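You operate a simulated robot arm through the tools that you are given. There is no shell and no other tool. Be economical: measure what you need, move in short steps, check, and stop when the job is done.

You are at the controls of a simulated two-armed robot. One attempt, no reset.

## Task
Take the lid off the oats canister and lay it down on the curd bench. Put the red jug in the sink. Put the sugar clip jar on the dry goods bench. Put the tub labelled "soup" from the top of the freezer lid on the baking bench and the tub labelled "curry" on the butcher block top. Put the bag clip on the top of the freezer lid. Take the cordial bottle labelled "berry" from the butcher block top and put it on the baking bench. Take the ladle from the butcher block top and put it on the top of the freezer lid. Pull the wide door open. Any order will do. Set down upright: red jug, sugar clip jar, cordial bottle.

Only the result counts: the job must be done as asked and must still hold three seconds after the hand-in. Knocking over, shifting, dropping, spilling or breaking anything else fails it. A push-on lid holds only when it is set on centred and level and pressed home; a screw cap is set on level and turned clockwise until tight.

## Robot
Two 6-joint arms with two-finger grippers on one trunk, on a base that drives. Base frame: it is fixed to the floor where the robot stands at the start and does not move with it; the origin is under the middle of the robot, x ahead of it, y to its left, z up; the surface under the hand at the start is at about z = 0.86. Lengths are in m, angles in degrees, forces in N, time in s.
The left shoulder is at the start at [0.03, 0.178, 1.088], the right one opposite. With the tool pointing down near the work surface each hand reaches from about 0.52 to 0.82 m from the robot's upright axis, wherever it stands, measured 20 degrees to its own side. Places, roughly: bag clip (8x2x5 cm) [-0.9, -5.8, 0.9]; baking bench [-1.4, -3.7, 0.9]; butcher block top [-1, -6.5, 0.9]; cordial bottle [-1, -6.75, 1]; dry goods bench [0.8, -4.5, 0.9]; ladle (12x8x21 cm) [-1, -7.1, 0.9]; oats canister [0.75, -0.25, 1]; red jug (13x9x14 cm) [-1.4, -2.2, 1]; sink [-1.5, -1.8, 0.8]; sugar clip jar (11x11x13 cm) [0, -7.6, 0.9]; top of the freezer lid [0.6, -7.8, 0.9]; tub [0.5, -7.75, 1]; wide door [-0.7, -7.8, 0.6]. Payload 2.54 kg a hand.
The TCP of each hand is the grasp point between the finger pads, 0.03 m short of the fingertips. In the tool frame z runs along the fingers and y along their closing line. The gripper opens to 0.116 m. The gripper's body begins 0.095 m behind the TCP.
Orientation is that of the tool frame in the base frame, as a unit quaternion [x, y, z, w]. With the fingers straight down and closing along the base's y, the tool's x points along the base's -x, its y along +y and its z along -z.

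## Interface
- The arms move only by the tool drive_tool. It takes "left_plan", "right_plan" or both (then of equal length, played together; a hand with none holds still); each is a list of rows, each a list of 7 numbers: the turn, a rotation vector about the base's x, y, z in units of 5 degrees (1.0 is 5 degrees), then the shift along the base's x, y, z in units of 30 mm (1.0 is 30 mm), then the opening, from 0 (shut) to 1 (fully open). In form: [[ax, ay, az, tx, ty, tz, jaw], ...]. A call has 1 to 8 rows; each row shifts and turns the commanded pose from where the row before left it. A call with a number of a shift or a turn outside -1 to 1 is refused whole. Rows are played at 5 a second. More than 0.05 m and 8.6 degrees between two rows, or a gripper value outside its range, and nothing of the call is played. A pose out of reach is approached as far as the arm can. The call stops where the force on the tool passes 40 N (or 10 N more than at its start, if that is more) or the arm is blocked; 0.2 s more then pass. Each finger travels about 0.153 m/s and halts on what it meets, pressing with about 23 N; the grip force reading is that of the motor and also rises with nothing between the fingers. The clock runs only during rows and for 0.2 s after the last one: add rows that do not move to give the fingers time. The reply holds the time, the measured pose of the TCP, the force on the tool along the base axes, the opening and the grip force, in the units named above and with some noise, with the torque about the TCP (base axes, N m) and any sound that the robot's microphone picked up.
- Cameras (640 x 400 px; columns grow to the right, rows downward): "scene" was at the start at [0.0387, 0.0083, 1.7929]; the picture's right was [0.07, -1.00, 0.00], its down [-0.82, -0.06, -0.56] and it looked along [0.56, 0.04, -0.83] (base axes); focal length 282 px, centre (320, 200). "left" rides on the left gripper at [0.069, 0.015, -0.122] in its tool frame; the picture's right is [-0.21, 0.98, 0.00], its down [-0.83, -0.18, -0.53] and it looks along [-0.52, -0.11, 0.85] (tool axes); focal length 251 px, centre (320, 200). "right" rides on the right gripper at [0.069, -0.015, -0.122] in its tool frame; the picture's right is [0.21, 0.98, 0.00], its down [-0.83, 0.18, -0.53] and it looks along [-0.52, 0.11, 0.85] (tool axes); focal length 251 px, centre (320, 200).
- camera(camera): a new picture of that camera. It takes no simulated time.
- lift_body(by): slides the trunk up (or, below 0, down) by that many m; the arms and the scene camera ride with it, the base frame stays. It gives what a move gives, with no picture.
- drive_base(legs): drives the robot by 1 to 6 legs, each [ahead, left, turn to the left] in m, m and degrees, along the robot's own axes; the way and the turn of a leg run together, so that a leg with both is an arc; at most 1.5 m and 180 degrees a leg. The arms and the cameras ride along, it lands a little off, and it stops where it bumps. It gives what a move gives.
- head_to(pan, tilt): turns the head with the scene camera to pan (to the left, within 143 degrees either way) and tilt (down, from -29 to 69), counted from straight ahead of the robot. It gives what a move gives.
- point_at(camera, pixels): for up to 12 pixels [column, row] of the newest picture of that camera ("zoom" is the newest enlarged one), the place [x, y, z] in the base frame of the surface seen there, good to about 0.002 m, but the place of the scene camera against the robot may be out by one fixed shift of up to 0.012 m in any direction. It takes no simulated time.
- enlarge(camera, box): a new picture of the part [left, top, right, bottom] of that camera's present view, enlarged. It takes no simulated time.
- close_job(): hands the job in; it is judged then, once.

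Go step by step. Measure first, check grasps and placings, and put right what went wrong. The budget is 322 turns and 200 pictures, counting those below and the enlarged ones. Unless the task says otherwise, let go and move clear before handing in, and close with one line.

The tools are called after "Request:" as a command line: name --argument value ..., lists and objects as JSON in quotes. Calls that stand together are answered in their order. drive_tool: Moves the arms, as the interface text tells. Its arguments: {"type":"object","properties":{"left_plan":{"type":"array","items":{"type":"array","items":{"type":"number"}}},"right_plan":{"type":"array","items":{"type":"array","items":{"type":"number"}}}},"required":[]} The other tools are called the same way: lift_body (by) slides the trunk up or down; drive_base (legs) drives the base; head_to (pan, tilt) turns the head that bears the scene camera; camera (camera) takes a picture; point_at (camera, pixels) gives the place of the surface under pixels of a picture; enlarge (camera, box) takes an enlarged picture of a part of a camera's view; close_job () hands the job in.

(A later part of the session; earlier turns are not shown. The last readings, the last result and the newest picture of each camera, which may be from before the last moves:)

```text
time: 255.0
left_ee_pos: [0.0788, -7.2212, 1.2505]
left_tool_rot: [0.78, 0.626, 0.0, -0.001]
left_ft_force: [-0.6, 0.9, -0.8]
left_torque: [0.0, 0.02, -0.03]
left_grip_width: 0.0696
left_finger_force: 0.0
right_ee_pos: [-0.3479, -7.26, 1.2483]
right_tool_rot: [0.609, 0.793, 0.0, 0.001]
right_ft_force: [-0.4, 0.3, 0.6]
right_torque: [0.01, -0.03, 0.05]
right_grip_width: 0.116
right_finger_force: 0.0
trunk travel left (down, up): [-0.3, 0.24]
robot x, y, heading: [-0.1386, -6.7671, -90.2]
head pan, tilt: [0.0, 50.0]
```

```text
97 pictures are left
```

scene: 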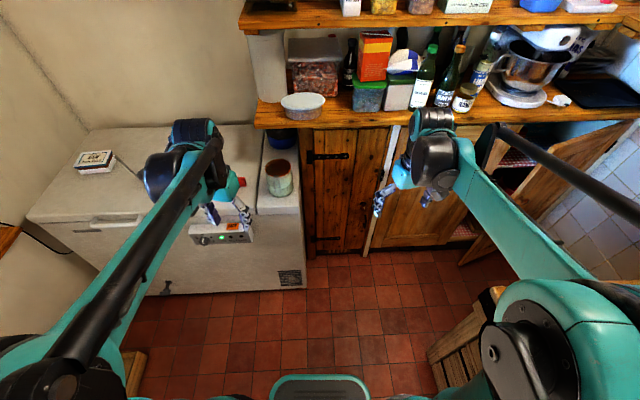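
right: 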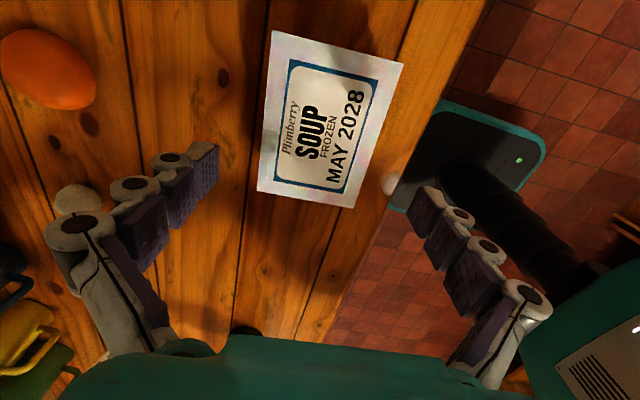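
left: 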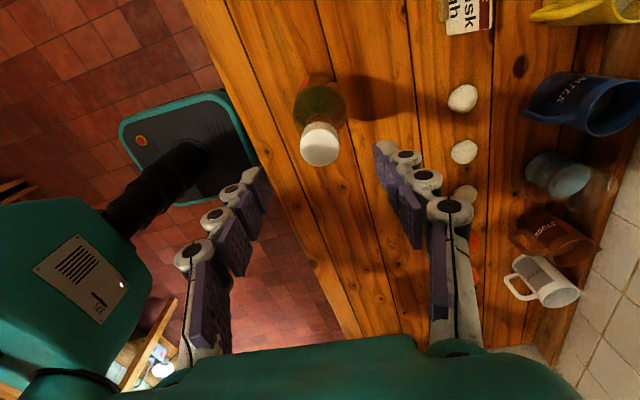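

Request:
drive_tool --left_plan '[[0, 0, 1, 0, 0, 0, 0.6], [0, 0, 1, 0, 0, 0, 0.6], [0, 0, 0.5, 0, 0, 0, 0.6]]' --right_plan '[[0, 0, -1, 0, 0, 0, 1], [0, 0, -1, 0, 0, 0, 1], [0, 0, -1, 0, 0, 0, 1]]'

Request:
enlarge --camera "scene" --box '[230, 120, 350, 220]'

Request:
point_at --camera "zoom" --pixels '[[180, 240], [340, 250], [265, 210], [265, 260], [190, 300], [340, 310], [260, 330], [310, 100], [310, 40]]'

```text
time: 255.8
left_ee_pos: [0.0799, -7.2231, 1.251]
left_tool_rot: [0.707, 0.707, 0.0, 0.001]
left_ft_force: [-0.3, -0.9, 0.0]
left_torque: [0.03, -0.02, 0.02]
left_grip_width: 0.0696
left_finger_force: 0.0
right_ee_pos: [-0.3477, -7.2622, 1.2487]
right_tool_rot: [0.708, 0.706, -0.001, 0.001]
right_ft_force: [0.5, -0.6, 0.1]
right_torque: [0.01, -0.03, 0.0]
right_grip_width: 0.116
right_finger_force: 0.0
trunk travel left (down, up): [-0.3, 0.24]
robot x, y, heading: [-0.14, -6.7697, -90.4]
head pan, tilt: [0.0, 50.0]
```

```text
4.00 times, centred on (290, 170) of scene
```

zoom: 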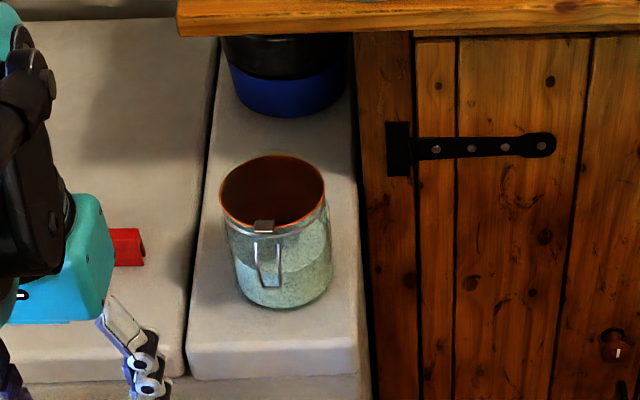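

```text
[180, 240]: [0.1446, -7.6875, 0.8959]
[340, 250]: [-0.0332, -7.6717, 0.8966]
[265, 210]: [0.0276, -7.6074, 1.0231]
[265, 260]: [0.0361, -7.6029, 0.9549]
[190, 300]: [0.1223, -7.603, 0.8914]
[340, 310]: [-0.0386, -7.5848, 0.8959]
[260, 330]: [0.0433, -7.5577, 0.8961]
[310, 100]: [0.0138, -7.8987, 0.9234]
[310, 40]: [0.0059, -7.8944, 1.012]
```

The jar's clip faces +y, centre about (0.03,−7.65). I'll drive so the right hand faces it.

Request:
drive_base --legs '[[0, 0.36, 0], [0.25, 0, 0.4]]'

Request:
camera --camera "right"

Request:
camera --camera "scene"

```text
time: 259.5
left_ee_pos: [0.4473, -7.4637, 1.2517]
left_tool_rot: [0.705, 0.709, 0.0, 0.0]
left_ft_force: [-0.5, -0.4, 0.7]
left_torque: [0.02, 0.01, -0.03]
left_grip_width: 0.0696
left_finger_force: 0.0
right_ee_pos: [0.0217, -7.5062, 1.2485]
right_tool_rot: [0.705, 0.709, -0.002, 0.0]
right_ft_force: [-0.4, 0.1, -0.2]
right_torque: [0.02, -0.01, 0.0]
right_grip_width: 0.116
right_finger_force: 0.0
trunk travel left (down, up): [-0.3, 0.24]
robot x, y, heading: [0.2281, -7.0107, -89.6]
head pan, tilt: [0.0, 50.0]
```

```text
95 pictures are left
```

right: 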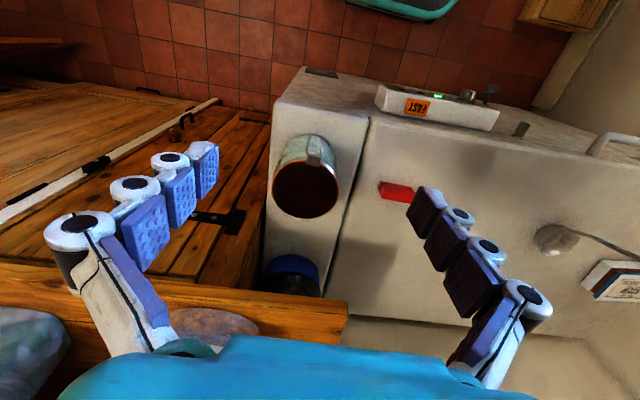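

```text
94 pictures are left
```

scene: 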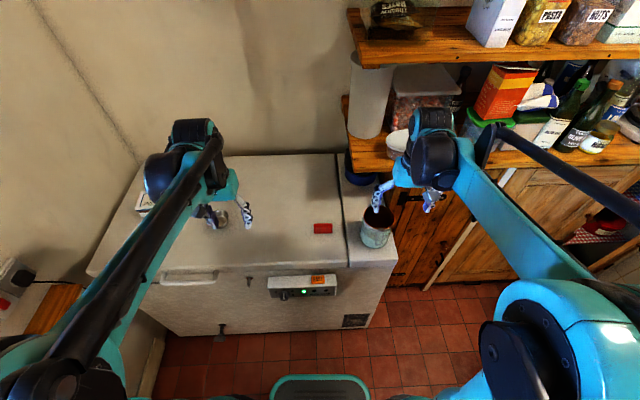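

Request:
enlarge --camera "right" --box '[240, 110, 380, 240]'

Request:
point_at --camera "zoom" --pixels '[[150, 240], [455, 270], [300, 150], [320, 330], [310, 250], [175, 330], [430, 330], [340, 130], [440, 380], [160, 180], [430, 130]]'

```text
3.08 times, centred on (310, 175) of right
```

zoom: 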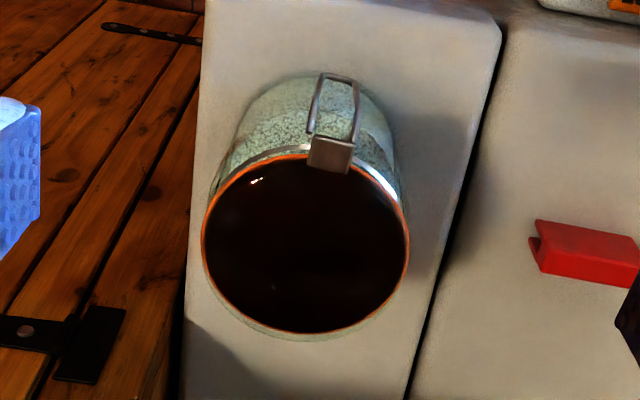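

```text
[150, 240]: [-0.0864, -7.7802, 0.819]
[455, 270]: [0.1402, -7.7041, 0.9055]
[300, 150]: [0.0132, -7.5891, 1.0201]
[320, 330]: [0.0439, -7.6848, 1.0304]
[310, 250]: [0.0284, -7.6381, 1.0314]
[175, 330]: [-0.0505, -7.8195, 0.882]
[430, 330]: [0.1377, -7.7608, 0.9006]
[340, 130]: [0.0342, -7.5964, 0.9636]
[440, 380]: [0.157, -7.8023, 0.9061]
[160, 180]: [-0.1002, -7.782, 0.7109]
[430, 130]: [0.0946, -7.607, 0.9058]
```

Request:
point_at --camera "zoom" --pixels '[[210, 240], [404, 250], [212, 230], [400, 230], [305, 325], [290, 165], [260, 190], [225, 190], [395, 190], [250, 320]]'

```text
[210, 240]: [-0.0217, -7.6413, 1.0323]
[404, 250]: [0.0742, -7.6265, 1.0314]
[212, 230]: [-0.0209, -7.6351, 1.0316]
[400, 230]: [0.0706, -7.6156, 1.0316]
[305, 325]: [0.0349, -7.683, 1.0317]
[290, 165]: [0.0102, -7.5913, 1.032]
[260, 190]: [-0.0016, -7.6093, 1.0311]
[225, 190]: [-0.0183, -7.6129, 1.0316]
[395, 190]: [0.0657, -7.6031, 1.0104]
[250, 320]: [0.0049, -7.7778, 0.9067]
```

Jar top: centre (0.026,−7.637), diameter ≈0.098, z 1.031. I'll move over it and descend to just above.

Request:
drive_tool --right_plan '[[0, 0, 0, 0.03, -0.87, 0, 1], [0, 0, 0, 0.03, -0.87, 0, 1], [0, 0, 0, 0.03, -0.87, 0, 1], [0, 0, 0, 0.03, -0.87, -0.6, 1], [0, 0, 0, 0.02, -0.87, -1, 1], [0, 0, 0, 0, 0, -1, 1], [0, 0, 0, 0, 0, -1, 1], [0, 0, 0, 0, 0, -1, 1]]'

Request:
camera --camera "right"

```text
time: 261.3
left_ee_pos: [0.4476, -7.464, 1.2505]
left_tool_rot: [0.705, 0.709, -0.001, 0.0]
left_ft_force: [-0.6, 0.2, -0.2]
left_torque: [-0.02, 0.01, -0.02]
left_grip_width: 0.0697
left_finger_force: 0.0
right_ee_pos: [0.0271, -7.6373, 1.1096]
right_tool_rot: [0.706, 0.709, 0.0, 0.001]
right_ft_force: [0.9, -0.4, 0.5]
right_torque: [0.01, -0.03, 0.02]
right_grip_width: 0.1156
right_finger_force: 0.1
trunk travel left (down, up): [-0.3, 0.24]
robot x, y, heading: [0.2243, -7.0129, -89.8]
head pan, tilt: [0.0, 50.0]
```

```text
92 pictures are left
```

right: 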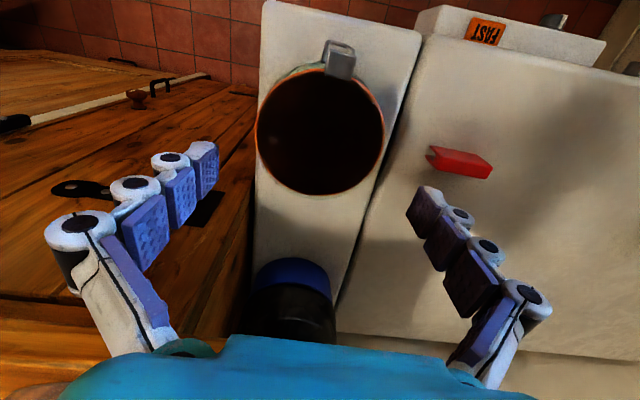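

Request:
point_at --camera "right" --pixels '[[260, 130], [382, 135], [320, 192], [310, 75], [340, 50], [345, 68]]'

```text
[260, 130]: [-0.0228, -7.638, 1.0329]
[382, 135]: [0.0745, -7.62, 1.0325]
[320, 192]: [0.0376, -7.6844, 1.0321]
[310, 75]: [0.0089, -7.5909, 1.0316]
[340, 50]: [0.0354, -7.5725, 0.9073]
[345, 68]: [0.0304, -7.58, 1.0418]
```

Centred within 1 mm. I'll descend to z≈0.985 and close gently.

Request:
drive_tool --right_plan '[[0, 0, 0, -0.03, 0, -0.7, 1], [0, 0, 0, 0, 0, -0.7, 1], [0, 0, 0, 0, 0, -0.7, 1], [0, 0, 0, 0, 0, -0.7, 1], [0, 0, 0, 0, 0, -0.7, 1], [0, 0, 0, 0, 0, -0.6, 1], [0, 0, 0, 0, 0, 0, 1]]'

Request:
drive_tool --right_plan '[[0, 0, 0, 0, 0, 0, 0.9], [0, 0, 0, 0, 0, 0, 0.82], [0, 0, 0, 0, 0, 0, 0.7], [0, 0, 0, 0, 0, 0, 0.6], [0, 0, 0, 0, 0, 0, 0.6]]'

Request:
camera --camera "right"

```text
time: 262.9
left_ee_pos: [0.448, -7.4632, 1.2509]
left_tool_rot: [0.706, 0.709, 0.0, 0.0]
left_ft_force: [-0.3, -0.1, -0.3]
left_torque: [0.02, -0.02, 0.02]
left_grip_width: 0.0695
left_finger_force: 0.0
right_ee_pos: [0.0244, -7.6365, 0.9872]
right_tool_rot: [0.705, 0.709, 0.0, 0.001]
right_ft_force: [0.4, -0.1, 0.2]
right_torque: [-0.04, -0.01, 0.05]
right_grip_width: 0.1159
right_finger_force: 0.2
trunk travel left (down, up): [-0.3, 0.24]
robot x, y, heading: [0.2264, -7.0136, -89.6]
head pan, tilt: [0.0, 50.0]
```

```text
time: 264.1
left_ee_pos: [0.4482, -7.4638, 1.2503]
left_tool_rot: [0.705, 0.709, -0.001, 0.0]
left_ft_force: [0.8, -0.9, 0.4]
left_torque: [0.05, -0.02, -0.01]
left_grip_width: 0.0695
left_finger_force: 0.0
right_ee_pos: [0.0254, -7.6348, 0.9867]
right_tool_rot: [0.706, 0.709, 0.0, 0.001]
right_ft_force: [4.5, -2.8, 7.2]
right_torque: [0.01, -0.25, -0.01]
right_grip_width: 0.1032
right_finger_force: 22.6
trunk travel left (down, up): [-0.3, 0.24]
robot x, y, heading: [0.2274, -7.0139, -90.1]
head pan, tilt: [0.0, 50.0]
```

```text
91 pictures are left
```

right: 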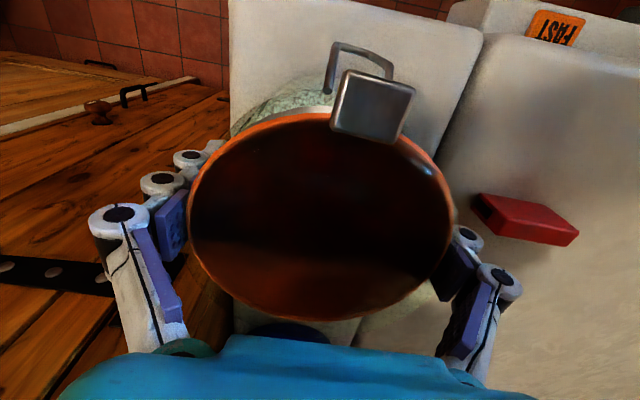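

Gripped (0.103 m). I'll lift gently.

Request:
drive_tool --right_plan '[[0, 0, 0, 0, 0, 0.2, 0.6], [0, 0, 0, 0, 0, 0.5, 0.6], [0, 0, 0, 0, 0, 0.9, 0.6], [0, 0, 0, 0, 0, 1, 0.6], [0, 0, 0, 0, 0, 1, 0.6], [0, 0, 0, 0, 0, 1, 0.6], [0, 0, 0, 0, 0, 1, 0.6], [0, 0, 0, 0, 0, 1, 0.6]]'

Request:
camera --camera "scene"

```text
time: 265.9
left_ee_pos: [0.4469, -7.4642, 1.2511]
left_tool_rot: [0.705, 0.709, 0.0, -0.001]
left_ft_force: [-0.4, 0.1, 0.5]
left_torque: [0.0, 0.05, -0.02]
left_grip_width: 0.0698
left_finger_force: 0.2
right_ee_pos: [0.0251, -7.6369, 1.1863]
right_tool_rot: [0.706, 0.708, -0.001, 0.0]
right_ft_force: [-0.2, -0.1, -8.7]
right_torque: [-0.03, 0.01, -0.02]
right_grip_width: 0.1032
right_finger_force: 22.8
trunk travel left (down, up): [-0.3, 0.24]
robot x, y, heading: [0.2262, -7.0107, -89.7]
head pan, tilt: [0.0, 50.0]
```

```text
90 pictures are left
```

scene: 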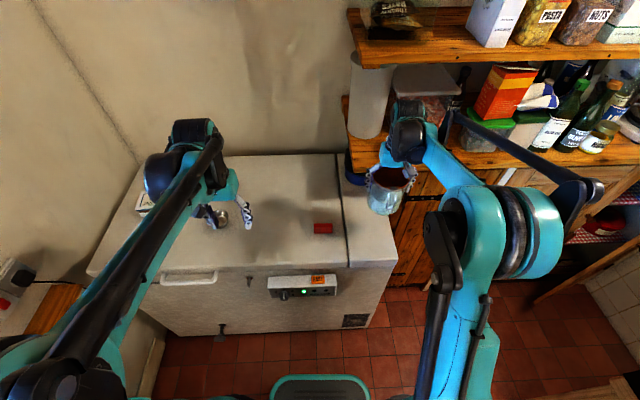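

The jar is held (8.7 N). I'll raise and retract it, then drive to the dry goods bench, turning to face it.

Request:
drive_tool --right_plan '[[0, 0, 0, 0, 0.2, 1, 0.6], [0, 0, 0, 0, 0.5, 1, 0.6], [0, 0, 0, 0, 1, 0.7, 0.6], [0, 0, 0, 0, 1, 0, 0.6], [0, 0, 0, 0, 1, 0, 0.6], [0, 0, 0, 0, 1, 0, 0.6]]'

Request:
drive_base --legs '[[-0.5, 0, 0], [0, -0.33, 0], [-1.5, 0, 0], [-0.2, 0, 0], [0, 0, 90]]'

Request:
head_to --pan 0 --tilt 40

Request:
camera --camera "scene"

```text
time: 267.3
left_ee_pos: [0.4475, -7.4623, 1.2511]
left_tool_rot: [0.705, 0.709, -0.001, 0.0]
left_ft_force: [-0.1, 0.9, -0.3]
left_torque: [-0.06, 0.0, 0.0]
left_grip_width: 0.0695
left_finger_force: 0.1
right_ee_pos: [0.0255, -7.4921, 1.2688]
right_tool_rot: [0.705, 0.709, -0.001, 0.001]
right_ft_force: [0.2, 0.2, -8.8]
right_torque: [-0.05, 0.02, 0.01]
right_grip_width: 0.1032
right_finger_force: 23.2
trunk travel left (down, up): [-0.3, 0.24]
robot x, y, heading: [0.222, -7.0124, -89.7]
head pan, tilt: [0.0, 50.0]
```

```text
time: 284.0
left_ee_pos: [0.3458, -4.6082, 1.2506]
left_tool_rot: [0.003, 1.0, 0.0, 0.0]
left_ft_force: [-0.1, 0.0, -0.1]
left_torque: [0.03, -0.01, 0.03]
left_grip_width: 0.0695
left_finger_force: 0.1
right_ee_pos: [0.3718, -5.0319, 1.2671]
right_tool_rot: [0.003, 1.0, 0.0, 0.002]
right_ft_force: [0.1, -0.1, -8.5]
right_torque: [-0.02, -0.01, 0.01]
right_grip_width: 0.1029
right_finger_force: 23.0
trunk travel left (down, up): [-0.3, 0.24]
robot x, y, heading: [-0.1088, -4.8276, -0.3]
head pan, tilt: [0.0, 50.0]
```

```text
time: 284.7
left_ee_pos: [0.3454, -4.6092, 1.2509]
left_tool_rot: [0.003, 1.0, -0.001, 0.001]
left_ft_force: [-0.3, -0.1, 0.5]
left_torque: [-0.02, 0.04, 0.01]
left_grip_width: 0.0696
left_finger_force: 0.0
right_ee_pos: [0.3728, -5.0315, 1.2683]
right_tool_rot: [0.003, 1.0, -0.001, 0.001]
right_ft_force: [0.6, -0.1, -9.1]
right_torque: [0.02, -0.01, 0.03]
right_grip_width: 0.1033
right_finger_force: 23.6
trunk travel left (down, up): [-0.3, 0.24]
robot x, y, heading: [-0.1077, -4.8291, -0.5]
head pan, tilt: [0.0, 40.0]
```

```text
89 pictures are left
```

scene: 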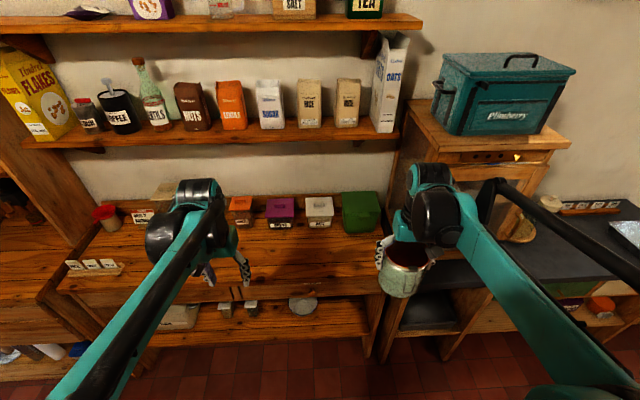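

Request:
point_at --camera "scene" --pixels '[[300, 260], [340, 255], [370, 260], [280, 225], [360, 215], [240, 215], [330, 285], [100, 270], [395, 225], [320, 145], [300, 240], [270, 280]]'

```text
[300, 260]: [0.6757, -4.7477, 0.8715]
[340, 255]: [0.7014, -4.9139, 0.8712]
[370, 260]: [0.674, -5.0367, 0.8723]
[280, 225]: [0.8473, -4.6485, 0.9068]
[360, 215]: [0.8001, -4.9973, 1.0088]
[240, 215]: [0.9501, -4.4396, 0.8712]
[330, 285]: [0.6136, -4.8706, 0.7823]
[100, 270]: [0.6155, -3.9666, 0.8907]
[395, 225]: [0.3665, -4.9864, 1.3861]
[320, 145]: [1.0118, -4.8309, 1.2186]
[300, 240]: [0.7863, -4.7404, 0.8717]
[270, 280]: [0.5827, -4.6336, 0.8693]
```

The bench surface is z≈0.88 with a clear strip at x 0.58–0.80. I'll target (0.68,−4.87) and drive in closer.

Request:
drive_base --legs '[[0, 0.17, 0], [0.2, 0, 0]]'

Request:
camera --camera "right"

Request:
camera --camera "scene"

```text
time: 287.4
left_ee_pos: [0.55, -4.4399, 1.249]
left_tool_rot: [0.003, 1.0, 0.0, -0.001]
left_ft_force: [-0.6, -0.3, -0.3]
left_torque: [-0.03, 0.01, -0.02]
left_grip_width: 0.0695
left_finger_force: 0.0
right_ee_pos: [0.578, -4.8626, 1.2671]
right_tool_rot: [0.002, 1.0, 0.0, 0.0]
right_ft_force: [0.5, 0.1, -8.8]
right_torque: [0.02, 0.0, -0.03]
right_grip_width: 0.1031
right_finger_force: 22.7
trunk travel left (down, up): [-0.3, 0.24]
robot x, y, heading: [0.0934, -4.6579, -0.2]
head pan, tilt: [0.0, 40.0]
```

```text
88 pictures are left
```

right: 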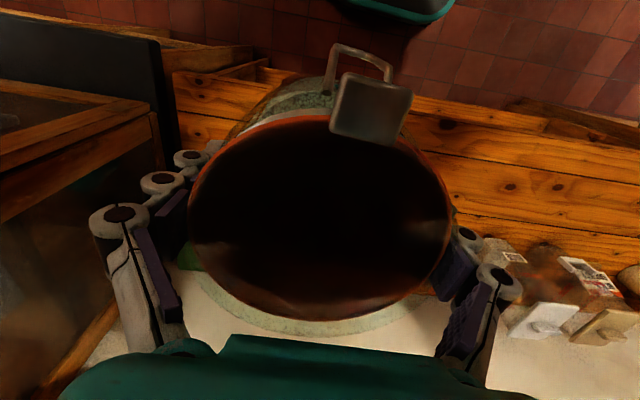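

```text
87 pictures are left
```

scene: 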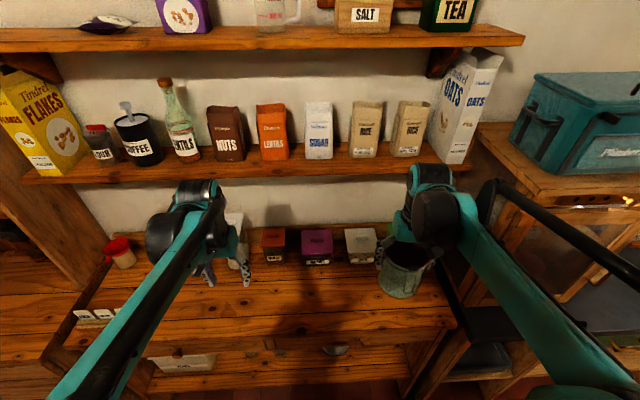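

Request:
drive_tool --right_plan '[[0, 0, 0, 0.9, 0, -0.5, 0.6], [0, 0, 0, 0.9, 0, -0.8, 0.6], [0, 0, 0, 0.8, 0, -0.9, 0.6], [0, 0, 0, 0, 0, -1, 0.6], [0, 0, 0, 0, 0, -1, 0.6], [0, 0, 0, 0, 0, -1, 0.6], [0, 0, 0, 0, 0, -1, 0.6], [0, 0, 0, 0, 0, -1, 0.6]]'

Request:
camera --camera "scene"

Request:
camera --camera "right"

```text
time: 289.2
left_ee_pos: [0.5522, -4.4411, 1.2508]
left_tool_rot: [0.003, 1.0, 0.0, 0.0]
left_ft_force: [0.2, -0.4, 0.8]
left_torque: [-0.02, -0.02, -0.01]
left_grip_width: 0.0695
left_finger_force: 0.1
right_ee_pos: [0.6561, -4.8649, 1.0493]
right_tool_rot: [0.003, 1.0, -0.001, 0.0]
right_ft_force: [-1.2, 0.7, -9.9]
right_torque: [-0.01, 0.01, 0.03]
right_grip_width: 0.1029
right_finger_force: 23.2
trunk travel left (down, up): [-0.3, 0.24]
robot x, y, heading: [0.0952, -4.6594, -0.2]
head pan, tilt: [0.0, 40.0]
```

```text
86 pictures are left
```

scene: 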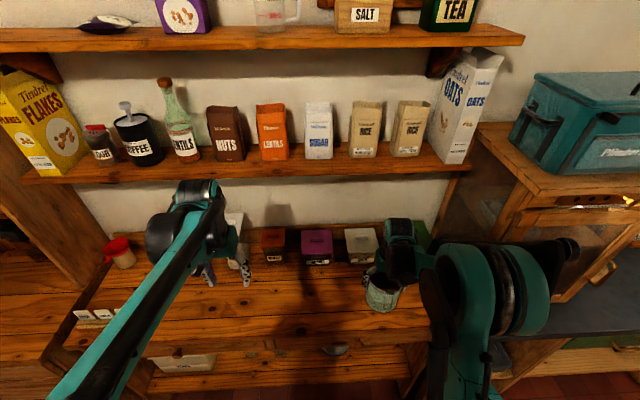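

```text
85 pictures are left
```

right: 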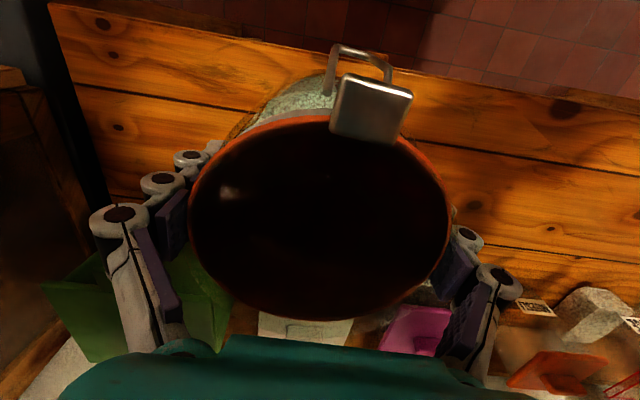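

Request:
point_at --camera "right" --pixels '[[215, 310], [100, 260], [300, 320], [420, 310], [460, 120], [100, 60]]'

Request:
drive_tool --right_plan '[[0, 0, 0, 0, 0, -0.9, 0.6], [0, 0, 0, 0, 0, -0.9, 0.6], [0, 0, 0, 0, 0, -0.5, 0.6], [0, 0, 0, 0, 0, -0.2, 0.6], [0, 0, 0, 0, 0, 0, 0.6]]'

```text
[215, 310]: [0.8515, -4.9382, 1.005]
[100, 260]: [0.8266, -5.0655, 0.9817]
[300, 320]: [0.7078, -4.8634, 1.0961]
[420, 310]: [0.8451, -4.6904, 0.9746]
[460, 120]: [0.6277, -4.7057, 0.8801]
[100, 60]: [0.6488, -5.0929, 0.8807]
```

```text
time: 290.4
left_ee_pos: [0.5502, -4.44, 1.2504]
left_tool_rot: [0.002, 1.0, -0.001, 0.001]
left_ft_force: [-0.2, 0.2, 0.3]
left_torque: [0.0, -0.07, 0.02]
left_grip_width: 0.0699
left_finger_force: 0.1
right_ee_pos: [0.6543, -4.863, 0.9767]
right_tool_rot: [0.003, 1.0, 0.0, 0.001]
right_ft_force: [-0.5, 0.0, -9.4]
right_torque: [-0.02, 0.0, -0.03]
right_grip_width: 0.1034
right_finger_force: 23.1
trunk travel left (down, up): [-0.3, 0.24]
robot x, y, heading: [0.0982, -4.6599, -0.3]
head pan, tilt: [0.0, 40.0]
```

Request:
drive_tool --right_plan '[[0, 0, 0, 0, 0, -0.15, 0.6], [0, 0, 0, 0, 0, -0.12, 0.6], [0, 0, 0, 0, 0, -0.1, 0.6], [0, 0, 0, 0, 0, -0.07, 0.6], [0, 0, 0, 0, 0, 0, 0.6]]'

```text
time: 291.6
left_ee_pos: [0.55, -4.4404, 1.2496]
left_tool_rot: [0.003, 1.0, 0.0, 0.0]
left_ft_force: [0.2, -0.2, 0.4]
left_torque: [0.0, 0.01, 0.02]
left_grip_width: 0.0695
left_finger_force: 0.0
right_ee_pos: [0.6546, -4.8627, 0.9634]
right_tool_rot: [0.003, 1.0, 0.0, 0.0]
right_ft_force: [-0.3, 0.1, -9.1]
right_torque: [-0.02, 0.0, 0.04]
right_grip_width: 0.1031
right_finger_force: 22.9
trunk travel left (down, up): [-0.3, 0.24]
robot x, y, heading: [0.0951, -4.6561, -0.4]
head pan, tilt: [0.0, 40.0]
```

Request:
drive_tool --right_plan '[[0, 0, 0, 0, 0, -0.07, 0.6], [0, 0, 0, 0, 0, -0.07, 0.6], [0, 0, 0, 0, 0, -0.05, 0.6], [0, 0, 0, 0, 0, 0, 0.6]]'

```text
time: 292.6
left_ee_pos: [0.5505, -4.4392, 1.2511]
left_tool_rot: [0.002, 1.0, 0.001, 0.0]
left_ft_force: [-0.3, 0.7, 0.3]
left_torque: [0.03, 0.01, 0.02]
left_grip_width: 0.0695
left_finger_force: 0.0
right_ee_pos: [0.6533, -4.8617, 0.9589]
right_tool_rot: [0.003, 1.0, -0.001, 0.001]
right_ft_force: [0.8, -2.1, 13.5]
right_torque: [-0.05, -0.01, 0.06]
right_grip_width: 0.1038
right_finger_force: 23.6
trunk travel left (down, up): [-0.3, 0.24]
robot x, y, heading: [0.0915, -4.6609, -0.1]
head pan, tilt: [0.0, 40.0]
```

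Contact (13.5 N). I'll open fully and rise.

Request:
drive_tool --right_plan '[[0, 0, 0, 0, 0, 0.03, 0.6], [0, 0, 0, 0, 0, 0, 0.95], [0, 0, 0, 0, 0, 0, 1], [0, 0, 0, 0, 0, 0, 1], [0, 0, 0, 0, 0, 0.4, 1], [0, 0, 0, 0, 0, 0.8, 1], [0, 0, 0, 0, 0, 1, 1], [0, 0, 0, 0, 0, 1, 1]]'

Request:
camera --camera "right"

Request:
drive_tool --right_plan '[[0, 0, 0, 0, 0, 1, 1], [0, 0, 0, 0, 0, 1, 1], [0, 0, 0, 0, 0, 1, 1], [0, 0, 0, 0, 0, 1, 1], [0, 0, 0, 0, 0, 1, 0.6], [0, 0, 0, -0.8, 0, 1, 0.6], [0, 0, 0, -1, 0, 0, 0.6], [0, 0, 0, -1, 0, 0, 0.6]]'

Request:
camera --camera "scene"

```text
time: 294.4
left_ee_pos: [0.5497, -4.4405, 1.2504]
left_tool_rot: [0.003, 1.0, -0.001, 0.0]
left_ft_force: [-0.4, -0.4, 0.7]
left_torque: [-0.01, 0.01, 0.0]
left_grip_width: 0.0696
left_finger_force: 0.0
right_ee_pos: [0.6536, -4.8618, 1.0544]
right_tool_rot: [0.002, 1.0, 0.0, 0.002]
right_ft_force: [0.1, 0.3, -0.1]
right_torque: [-0.01, 0.01, -0.03]
right_grip_width: 0.116
right_finger_force: 0.0
trunk travel left (down, up): [-0.3, 0.24]
robot x, y, heading: [0.0985, -4.66, -0.3]
head pan, tilt: [0.0, 40.0]
```

```text
84 pictures are left
```

right: 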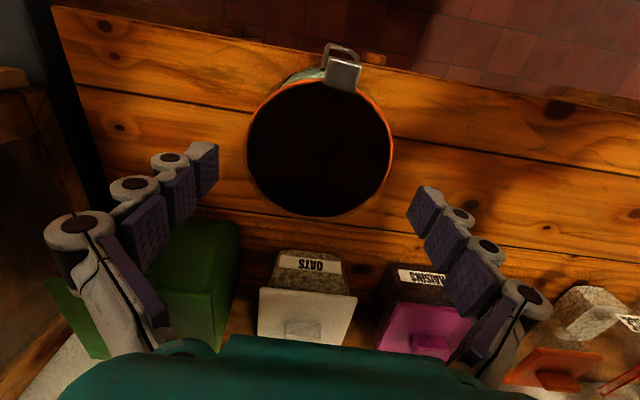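

```text
time: 296.2
left_ee_pos: [0.5477, -4.4405, 1.2509]
left_tool_rot: [0.002, 1.0, 0.001, 0.001]
left_ft_force: [-0.2, -0.7, 0.3]
left_torque: [0.01, -0.07, 0.0]
left_grip_width: 0.07
left_finger_force: 0.0
right_ee_pos: [0.5682, -4.8637, 1.2367]
right_tool_rot: [0.002, 1.0, 0.0, 0.002]
right_ft_force: [-1.1, -0.4, 0.7]
right_torque: [0.03, -0.03, 0.0]
right_grip_width: 0.0697
right_finger_force: 0.1
trunk travel left (down, up): [-0.3, 0.24]
robot x, y, heading: [0.0976, -4.6565, -0.3]
head pan, tilt: [0.0, 40.0]
```

```text
83 pictures are left
```

scene: 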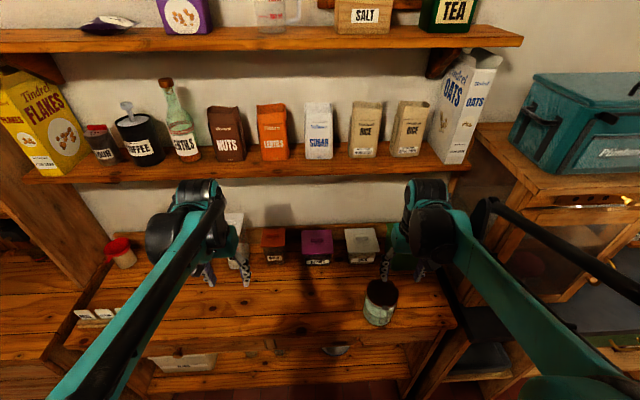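

The sugar jar stands upright on the dry goods bench. Last is the wide door, so I'll drive to face the cupboard.

Request:
drive_base --legs '[[-0.4, 0, 0], [0, 0, -90], [1.5, 0, 0], [0.6, 0, 0]]'

Request:
head_to --pan -20 --tilt 40

Request:
camera --camera "scene"

```text
time: 312.5
left_ee_pos: [-0.0663, -7.2125, 1.2504]
left_tool_rot: [0.705, 0.709, 0.001, 0.0]
left_ft_force: [-0.1, 0.1, 0.7]
left_torque: [-0.01, -0.01, 0.03]
left_grip_width: 0.0695
left_finger_force: 0.2
right_ee_pos: [-0.4881, -7.2373, 1.2357]
right_tool_rot: [0.704, 0.71, -0.001, 0.0]
right_ft_force: [-0.8, 0.0, -0.1]
right_torque: [0.04, -0.03, -0.02]
right_grip_width: 0.0695
right_finger_force: 0.0
trunk travel left (down, up): [-0.3, 0.24]
robot x, y, heading: [-0.2855, -6.7551, -89.6]
head pan, tilt: [0.0, 40.0]
```

```text
time: 313.4
left_ee_pos: [-0.0657, -7.2102, 1.249]
left_tool_rot: [0.705, 0.709, -0.001, 0.0]
left_ft_force: [-0.1, 0.1, 0.1]
left_torque: [-0.02, 0.01, -0.02]
left_grip_width: 0.0695
left_finger_force: 0.1
right_ee_pos: [-0.4879, -7.2378, 1.2362]
right_tool_rot: [0.705, 0.71, -0.001, 0.0]
right_ft_force: [0.3, -0.7, -0.4]
right_torque: [0.0, 0.03, -0.01]
right_grip_width: 0.0696
right_finger_force: 0.0
trunk travel left (down, up): [-0.3, 0.24]
robot x, y, heading: [-0.2895, -6.7599, -89.2]
head pan, tilt: [-20.0, 40.0]
```

```text
82 pictures are left
```

scene: 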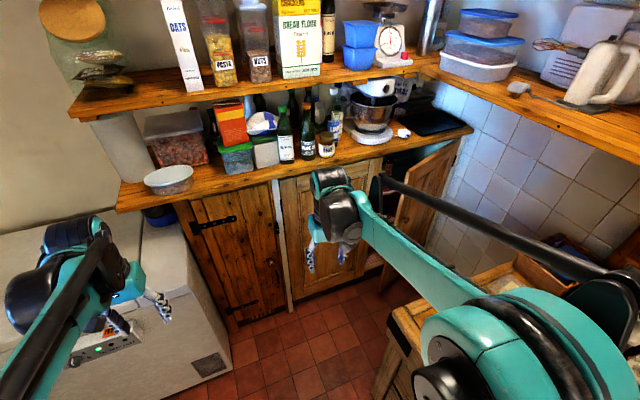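

Request:
enlarge --camera "scene" --box '[260, 150, 440, 310]'

Request:
camera --camera "right"

```text
2.50 times, centred on (350, 230) of scene
```

zoom: 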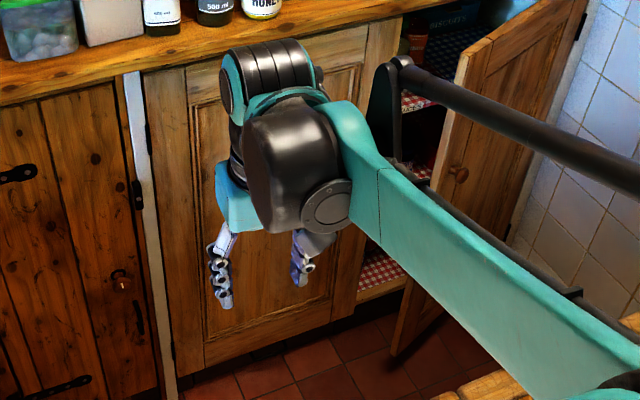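

```text
80 pictures are left
```

right: 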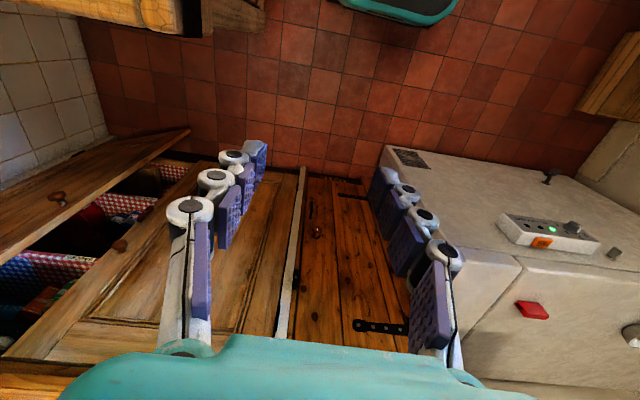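

Request:
enlarge --camera "right" --box '[40, 180, 240, 320]'

Request:
point_at --camera "right" --pixels '[[118, 244], [125, 246], [58, 200], [150, 250], [200, 300], [290, 280], [150, 140], [100, 200], [140, 215]]'

```text
2.86 times, centred on (140, 250) of right
```

zoom: 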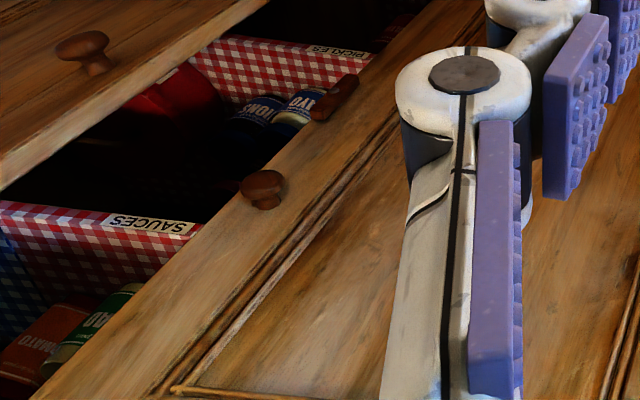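

```text
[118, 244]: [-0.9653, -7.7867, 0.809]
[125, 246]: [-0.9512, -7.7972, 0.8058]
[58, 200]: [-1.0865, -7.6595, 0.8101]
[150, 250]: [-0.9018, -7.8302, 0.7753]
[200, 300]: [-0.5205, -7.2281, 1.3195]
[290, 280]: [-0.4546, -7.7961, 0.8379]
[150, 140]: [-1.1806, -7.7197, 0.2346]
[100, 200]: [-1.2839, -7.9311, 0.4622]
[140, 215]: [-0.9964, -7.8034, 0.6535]
```

The wide door's knob is at (−0.965,−7.787,0.809), protruding about 3 cm, with its hinge on the left at x≈−0.45. I'll lower the trunk 0.2 m and tilt the right hand 45° forward.

Request:
lift_body --by -0.2

Request:
drive_tool --right_plan '[[-1, 0, 0, 0, 0, 0, 0.6], [-1, 0, 0, 0, 0, 0, 0.6], [-1, 0, 0, 0, 0, 0, 0.6], [-1, 0, 0, 0, 0, 0, 0.6], [-1, 0, 0, 0, 0, 0, 0.6], [-1, 0, 0, 0, 0, 0, 0.6], [-1, 0, 0, 0, 0, 0, 0.6], [-1, 0, 0, 0, 0, 0, 0.6]]'

Request:
drive_base --legs '[[0, -0.23, -0.6], [0.3, 0, 0]]'

Request:
camera --camera "scene"

Request:
camera --camera "right"

```text
time: 315.5
left_ee_pos: [-0.0642, -7.2103, 1.0508]
left_tool_rot: [0.705, 0.709, 0.0, 0.001]
left_ft_force: [-1.0, 0.7, 0.2]
left_torque: [0.0, -0.01, -0.01]
left_grip_width: 0.0695
left_finger_force: 0.1
right_ee_pos: [-0.4882, -7.2371, 1.0359]
right_tool_rot: [0.704, 0.71, 0.0, 0.002]
right_ft_force: [0.1, 0.0, -0.1]
right_torque: [-0.03, 0.01, 0.01]
right_grip_width: 0.0694
right_finger_force: 0.0
trunk travel left (down, up): [-0.1, 0.44]
robot x, y, heading: [-0.2866, -6.7557, -89.6]
head pan, tilt: [-20.0, 40.0]
```

```text
time: 317.3
left_ee_pos: [-0.0656, -7.2113, 1.0508]
left_tool_rot: [0.704, 0.71, 0.0, 0.0]
left_ft_force: [-0.7, 0.0, 0.3]
left_torque: [-0.03, 0.01, 0.0]
left_grip_width: 0.0696
left_finger_force: 0.0
right_ee_pos: [-0.4883, -7.2374, 1.036]
right_tool_rot: [0.661, 0.667, -0.244, 0.242]
right_ft_force: [0.5, 1.1, 0.3]
right_torque: [0.0, 0.03, 0.02]
right_grip_width: 0.0695
right_finger_force: 0.0
trunk travel left (down, up): [-0.1, 0.44]
robot x, y, heading: [-0.287, -6.7558, -89.4]
head pan, tilt: [-20.0, 40.0]
```

```text
time: 320.7
left_ee_pos: [-0.2891, -7.5108, 1.05]
left_tool_rot: [0.706, 0.708, 0.0, -0.001]
left_ft_force: [0.7, -0.3, -0.2]
left_torque: [-0.01, 0.07, -0.02]
left_grip_width: 0.0696
left_finger_force: 0.1
right_ee_pos: [-0.7113, -7.5357, 1.036]
right_tool_rot: [0.663, 0.665, -0.245, 0.241]
right_ft_force: [0.5, 0.2, -0.2]
right_torque: [-0.02, 0.03, -0.02]
right_grip_width: 0.0695
right_finger_force: 0.0
trunk travel left (down, up): [-0.1, 0.44]
robot x, y, heading: [-0.5094, -7.0599, -89.8]
head pan, tilt: [-20.0, 40.0]
```

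```text
78 pictures are left
```

scene: 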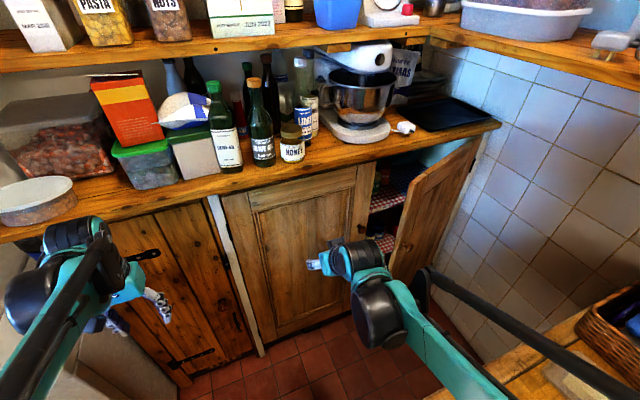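

```text
77 pictures are left
```

right: 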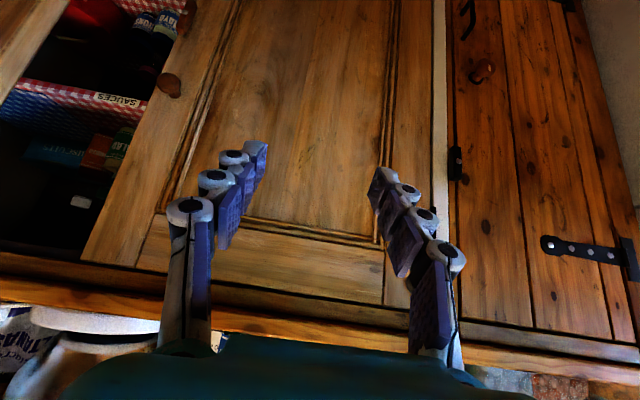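

Request:
enlarge --camera "right" --box '[100, 0, 260, 140]'

Request:
point_at --camera "right" --pixels '[[168, 85], [158, 83], [178, 88], [168, 73], [170, 97], [200, 90], [187, 20], [385, 300], [300, 250], [130, 150]]'

```text
2.86 times, centred on (180, 70) of right
```

zoom: 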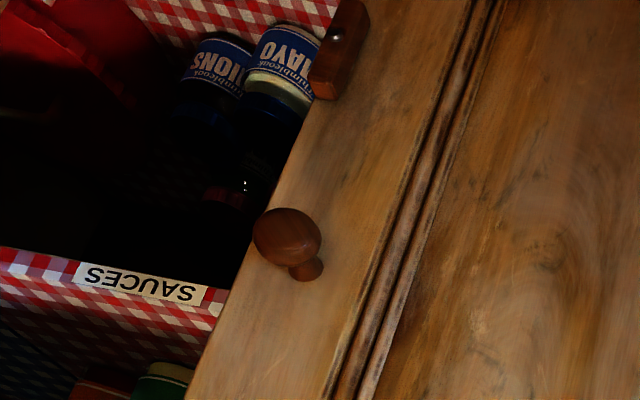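

```text
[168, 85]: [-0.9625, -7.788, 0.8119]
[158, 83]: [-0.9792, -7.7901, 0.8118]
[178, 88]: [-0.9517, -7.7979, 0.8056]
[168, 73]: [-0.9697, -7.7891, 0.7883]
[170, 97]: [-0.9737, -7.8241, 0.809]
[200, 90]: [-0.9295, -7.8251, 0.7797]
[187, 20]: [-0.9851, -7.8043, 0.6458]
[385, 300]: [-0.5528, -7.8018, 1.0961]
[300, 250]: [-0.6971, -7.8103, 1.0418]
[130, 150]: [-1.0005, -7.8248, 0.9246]
```

Request:
point_at --camera "scene" --pixels '[[412, 205], [395, 262], [405, 230], [430, 190], [475, 150], [400, 270], [368, 190], [475, 125]]'

Request:
drive_base --legs '[[0.1, -0.03, 0]]'

Request:
camera --camera "right"

```text
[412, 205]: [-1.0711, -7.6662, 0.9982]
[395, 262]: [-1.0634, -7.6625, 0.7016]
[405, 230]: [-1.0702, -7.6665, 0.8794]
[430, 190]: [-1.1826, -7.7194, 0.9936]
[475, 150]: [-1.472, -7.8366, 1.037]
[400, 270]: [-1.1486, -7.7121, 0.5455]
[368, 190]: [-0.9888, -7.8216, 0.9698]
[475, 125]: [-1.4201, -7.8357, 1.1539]
```

```text
time: 321.9
left_ee_pos: [-0.2956, -7.6059, 1.0508]
left_tool_rot: [0.711, 0.703, 0.0, 0.0]
left_ft_force: [0.5, -0.8, 0.4]
left_torque: [-0.02, 0.05, -0.01]
left_grip_width: 0.0695
left_finger_force: 0.0
right_ee_pos: [-0.7186, -7.6242, 1.0363]
right_tool_rot: [0.668, 0.66, -0.246, 0.239]
right_ft_force: [0.3, -0.6, 0.9]
right_torque: [0.08, 0.02, -0.01]
right_grip_width: 0.0694
right_finger_force: 0.0
trunk travel left (down, up): [-0.1, 0.44]
robot x, y, heading: [-0.5081, -7.1472, -90.7]
head pan, tilt: [-20.0, 40.0]
```

```text
75 pictures are left
```

right: 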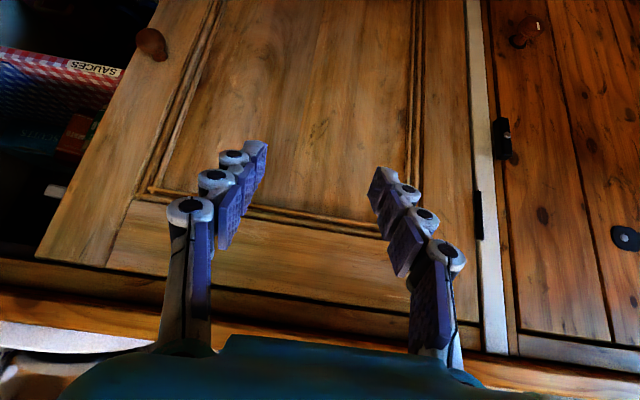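

Clearance to the ajar door's free edge (−1.068,−7.665) is about 4 cm, which is OK. I'll move to a pre-grasp in front of the knob.

Request:
drive_tool --right_plan '[[-0.5, 0, 0, -0.95, -0.25, -0.55, 0.5], [-0.5, 0, 0, -0.95, -0.25, -0.55, 0.5], [0, 0, 0, -0.95, -0.25, -0.55, 0.5], [0, 0, 0, -0.95, -0.25, -0.55, 0.5], [0, 0, 0, -0.95, -0.25, -0.55, 0.5], [0, 0, 0, -0.95, -0.25, -0.55, 0.5], [0, 0, 0, -0.95, -0.25, -0.55, 0.5], [0, 0, 0, -0.95, -0.25, -0.55, 0.5]]'

Request:
camera --camera "right"

Request:
camera --camera "scene"

```text
time: 323.7
left_ee_pos: [-0.2962, -7.6054, 1.0499]
left_tool_rot: [0.711, 0.703, 0.001, 0.001]
left_ft_force: [-0.1, 0.0, -0.1]
left_torque: [0.0, 0.01, 0.01]
left_grip_width: 0.0699
left_finger_force: 0.1
right_ee_pos: [-0.9476, -7.6829, 0.9037]
right_tool_rot: [0.656, 0.65, -0.273, 0.269]
right_ft_force: [0.3, -0.9, 0.6]
right_torque: [0.01, 0.01, 0.02]
right_grip_width: 0.0579
right_finger_force: 0.0
trunk travel left (down, up): [-0.1, 0.44]
robot x, y, heading: [-0.5119, -7.1526, -90.5]
head pan, tilt: [-20.0, 40.0]
```

```text
74 pictures are left
```

right: 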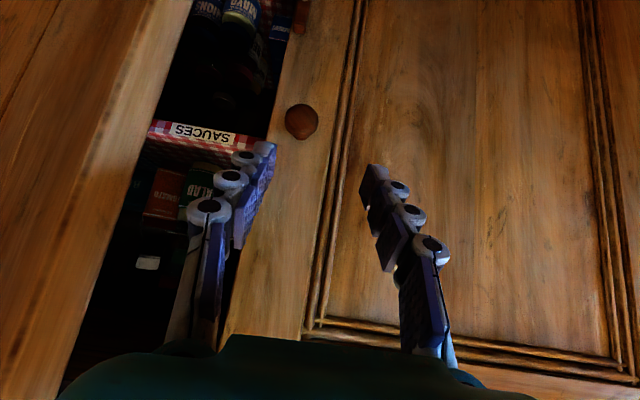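

```text
73 pictures are left
```

scene: 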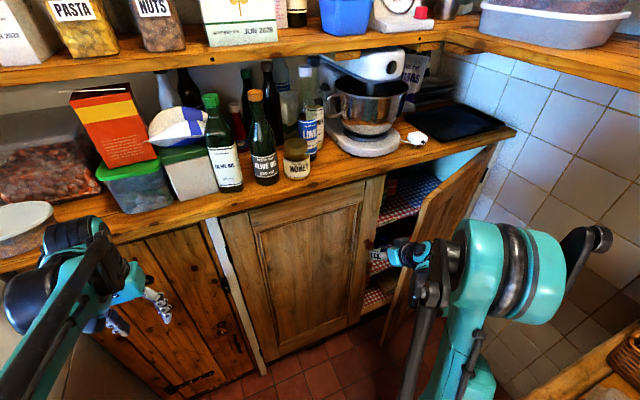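

Request:
point_at --camera "scene" --pixels '[[490, 270], [545, 275], [600, 240], [430, 290], [410, 255], [440, 200], [465, 350]]'

Request:
point_at --camera "right" --pixels '[[300, 120], [286, 120], [318, 120], [300, 104], [302, 137], [330, 150], [150, 100], [270, 150]]'

```text
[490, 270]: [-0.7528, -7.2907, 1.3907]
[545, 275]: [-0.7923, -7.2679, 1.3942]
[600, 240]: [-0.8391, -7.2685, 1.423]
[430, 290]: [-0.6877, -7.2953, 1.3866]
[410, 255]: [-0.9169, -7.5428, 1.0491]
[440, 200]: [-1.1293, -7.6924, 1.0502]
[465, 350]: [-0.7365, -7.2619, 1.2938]
```

```text
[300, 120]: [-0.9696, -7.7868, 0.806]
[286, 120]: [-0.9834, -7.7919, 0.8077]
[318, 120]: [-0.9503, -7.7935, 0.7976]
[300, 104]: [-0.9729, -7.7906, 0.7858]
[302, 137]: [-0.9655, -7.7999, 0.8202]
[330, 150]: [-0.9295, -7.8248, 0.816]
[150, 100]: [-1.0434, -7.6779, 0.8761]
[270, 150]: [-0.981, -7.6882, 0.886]
```

Knob head centre ≈(−0.968,−7.797,0.803). I'll align, then advance along the tool axis around it.

Request:
drive_tool --right_plan '[[0, 0, 0, -0.68, -0.5, 0, 0.5], [0, 0, 0, 0, -0.6, -0.6, 0.5], [0, 0, 0, 0, -0.6, -0.6, 0.5], [0, 0, 0, 0, -0.6, -0.6, 0.5], [0, 0, 0, 0, -0.6, -0.6, 0.5]]'

Request:
camera --camera "right"

```text
time: 324.9
left_ee_pos: [-0.2957, -7.6051, 1.05]
left_tool_rot: [0.711, 0.703, 0.0, 0.002]
left_ft_force: [0.0, -0.5, -0.3]
left_torque: [0.01, 0.0, 0.02]
left_grip_width: 0.0692
left_finger_force: 0.0
right_ee_pos: [-0.9682, -7.7728, 0.8317]
right_tool_rot: [0.657, 0.649, -0.274, 0.268]
right_ft_force: [0.3, -0.7, 0.1]
right_torque: [0.02, 0.0, 0.0]
right_grip_width: 0.0581
right_finger_force: 0.1
trunk travel left (down, up): [-0.1, 0.44]
robot x, y, heading: [-0.5091, -7.1486, -90.4]
head pan, tilt: [-20.0, 40.0]
```

```text
72 pictures are left
```

right: 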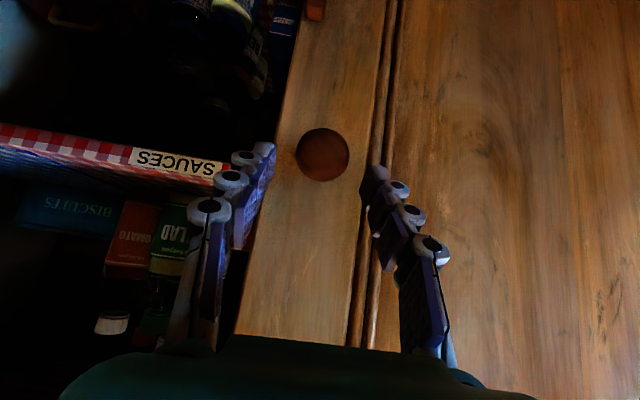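

Request:
drive_tool --right_plan '[[0, 0, 0, 0, -0.4, -0.45, 0.5], [0, 0, 0, 0, -0.25, -0.25, 0.5], [0, 0, 0, 0, 0, 0, 0.35], [0, 0, 0, 0, 0, 0, 0.2], [0, 0, 0, 0, 0, 0, 0.1], [0, 0, 0, 0, 0, 0, 0.1]]'

Request:
camera --camera "right"

```text
time: 326.3
left_ee_pos: [-0.2959, -7.6051, 1.0508]
left_tool_rot: [0.71, 0.704, 0.001, 0.001]
left_ft_force: [-0.3, 0.0, 0.3]
left_torque: [0.0, 0.04, -0.02]
left_grip_width: 0.0694
left_finger_force: 0.0
right_ee_pos: [-0.9675, -7.7902, 0.8113]
right_tool_rot: [0.657, 0.649, -0.274, 0.269]
right_ft_force: [-9.1, 0.9, 0.7]
right_torque: [0.08, 0.28, 0.66]
right_grip_width: 0.0373
right_finger_force: 45.0
trunk travel left (down, up): [-0.1, 0.44]
robot x, y, heading: [-0.512, -7.1482, -90.4]
head pan, tilt: [-20.0, 40.0]
```

```text
71 pictures are left
```

right: 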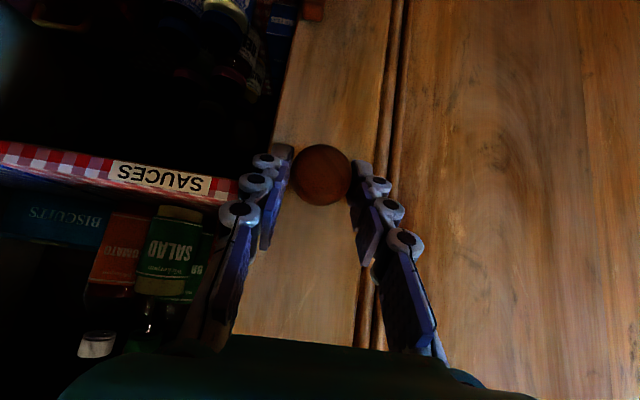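

Knob gripped (0.037 m). I'll pull the first 9° along the door's arc (hinge x≈−0.46) to test.

Request:
drive_tool --right_plan '[[0, 0, -0.6, 0.02, 0.88, 0, 0.1], [0, 0, -0.6, 0.07, 0.88, 0, 0.1], [0, 0, -0.6, 0.12, 0.88, 0, 0.1]]'

Request:
camera --camera "scene"

```text
time: 327.1
left_ee_pos: [-0.2958, -7.6056, 1.0506]
left_tool_rot: [0.711, 0.703, 0.0, -0.001]
left_ft_force: [0.0, -0.3, 0.4]
left_torque: [-0.05, -0.02, -0.01]
left_grip_width: 0.0696
left_finger_force: 0.1
right_ee_pos: [-0.9606, -7.7123, 0.8114]
right_tool_rot: [0.705, 0.597, -0.293, 0.247]
right_ft_force: [6.5, 0.9, -6.0]
right_torque: [0.59, 0.05, 0.75]
right_grip_width: 0.0371
right_finger_force: 44.8
trunk travel left (down, up): [-0.1, 0.44]
robot x, y, heading: [-0.5086, -7.146, -90.5]
head pan, tilt: [-20.0, 40.0]
```

```text
70 pictures are left
```

scene: 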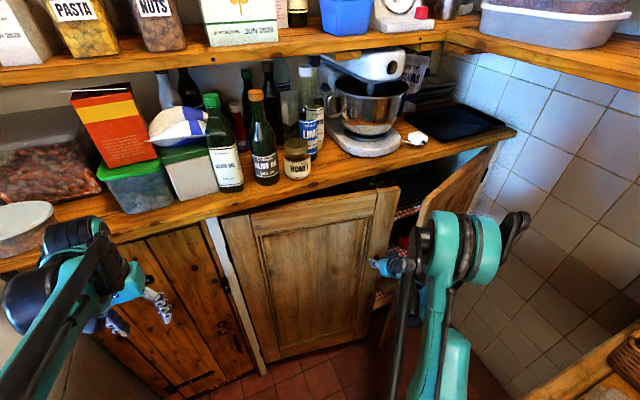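

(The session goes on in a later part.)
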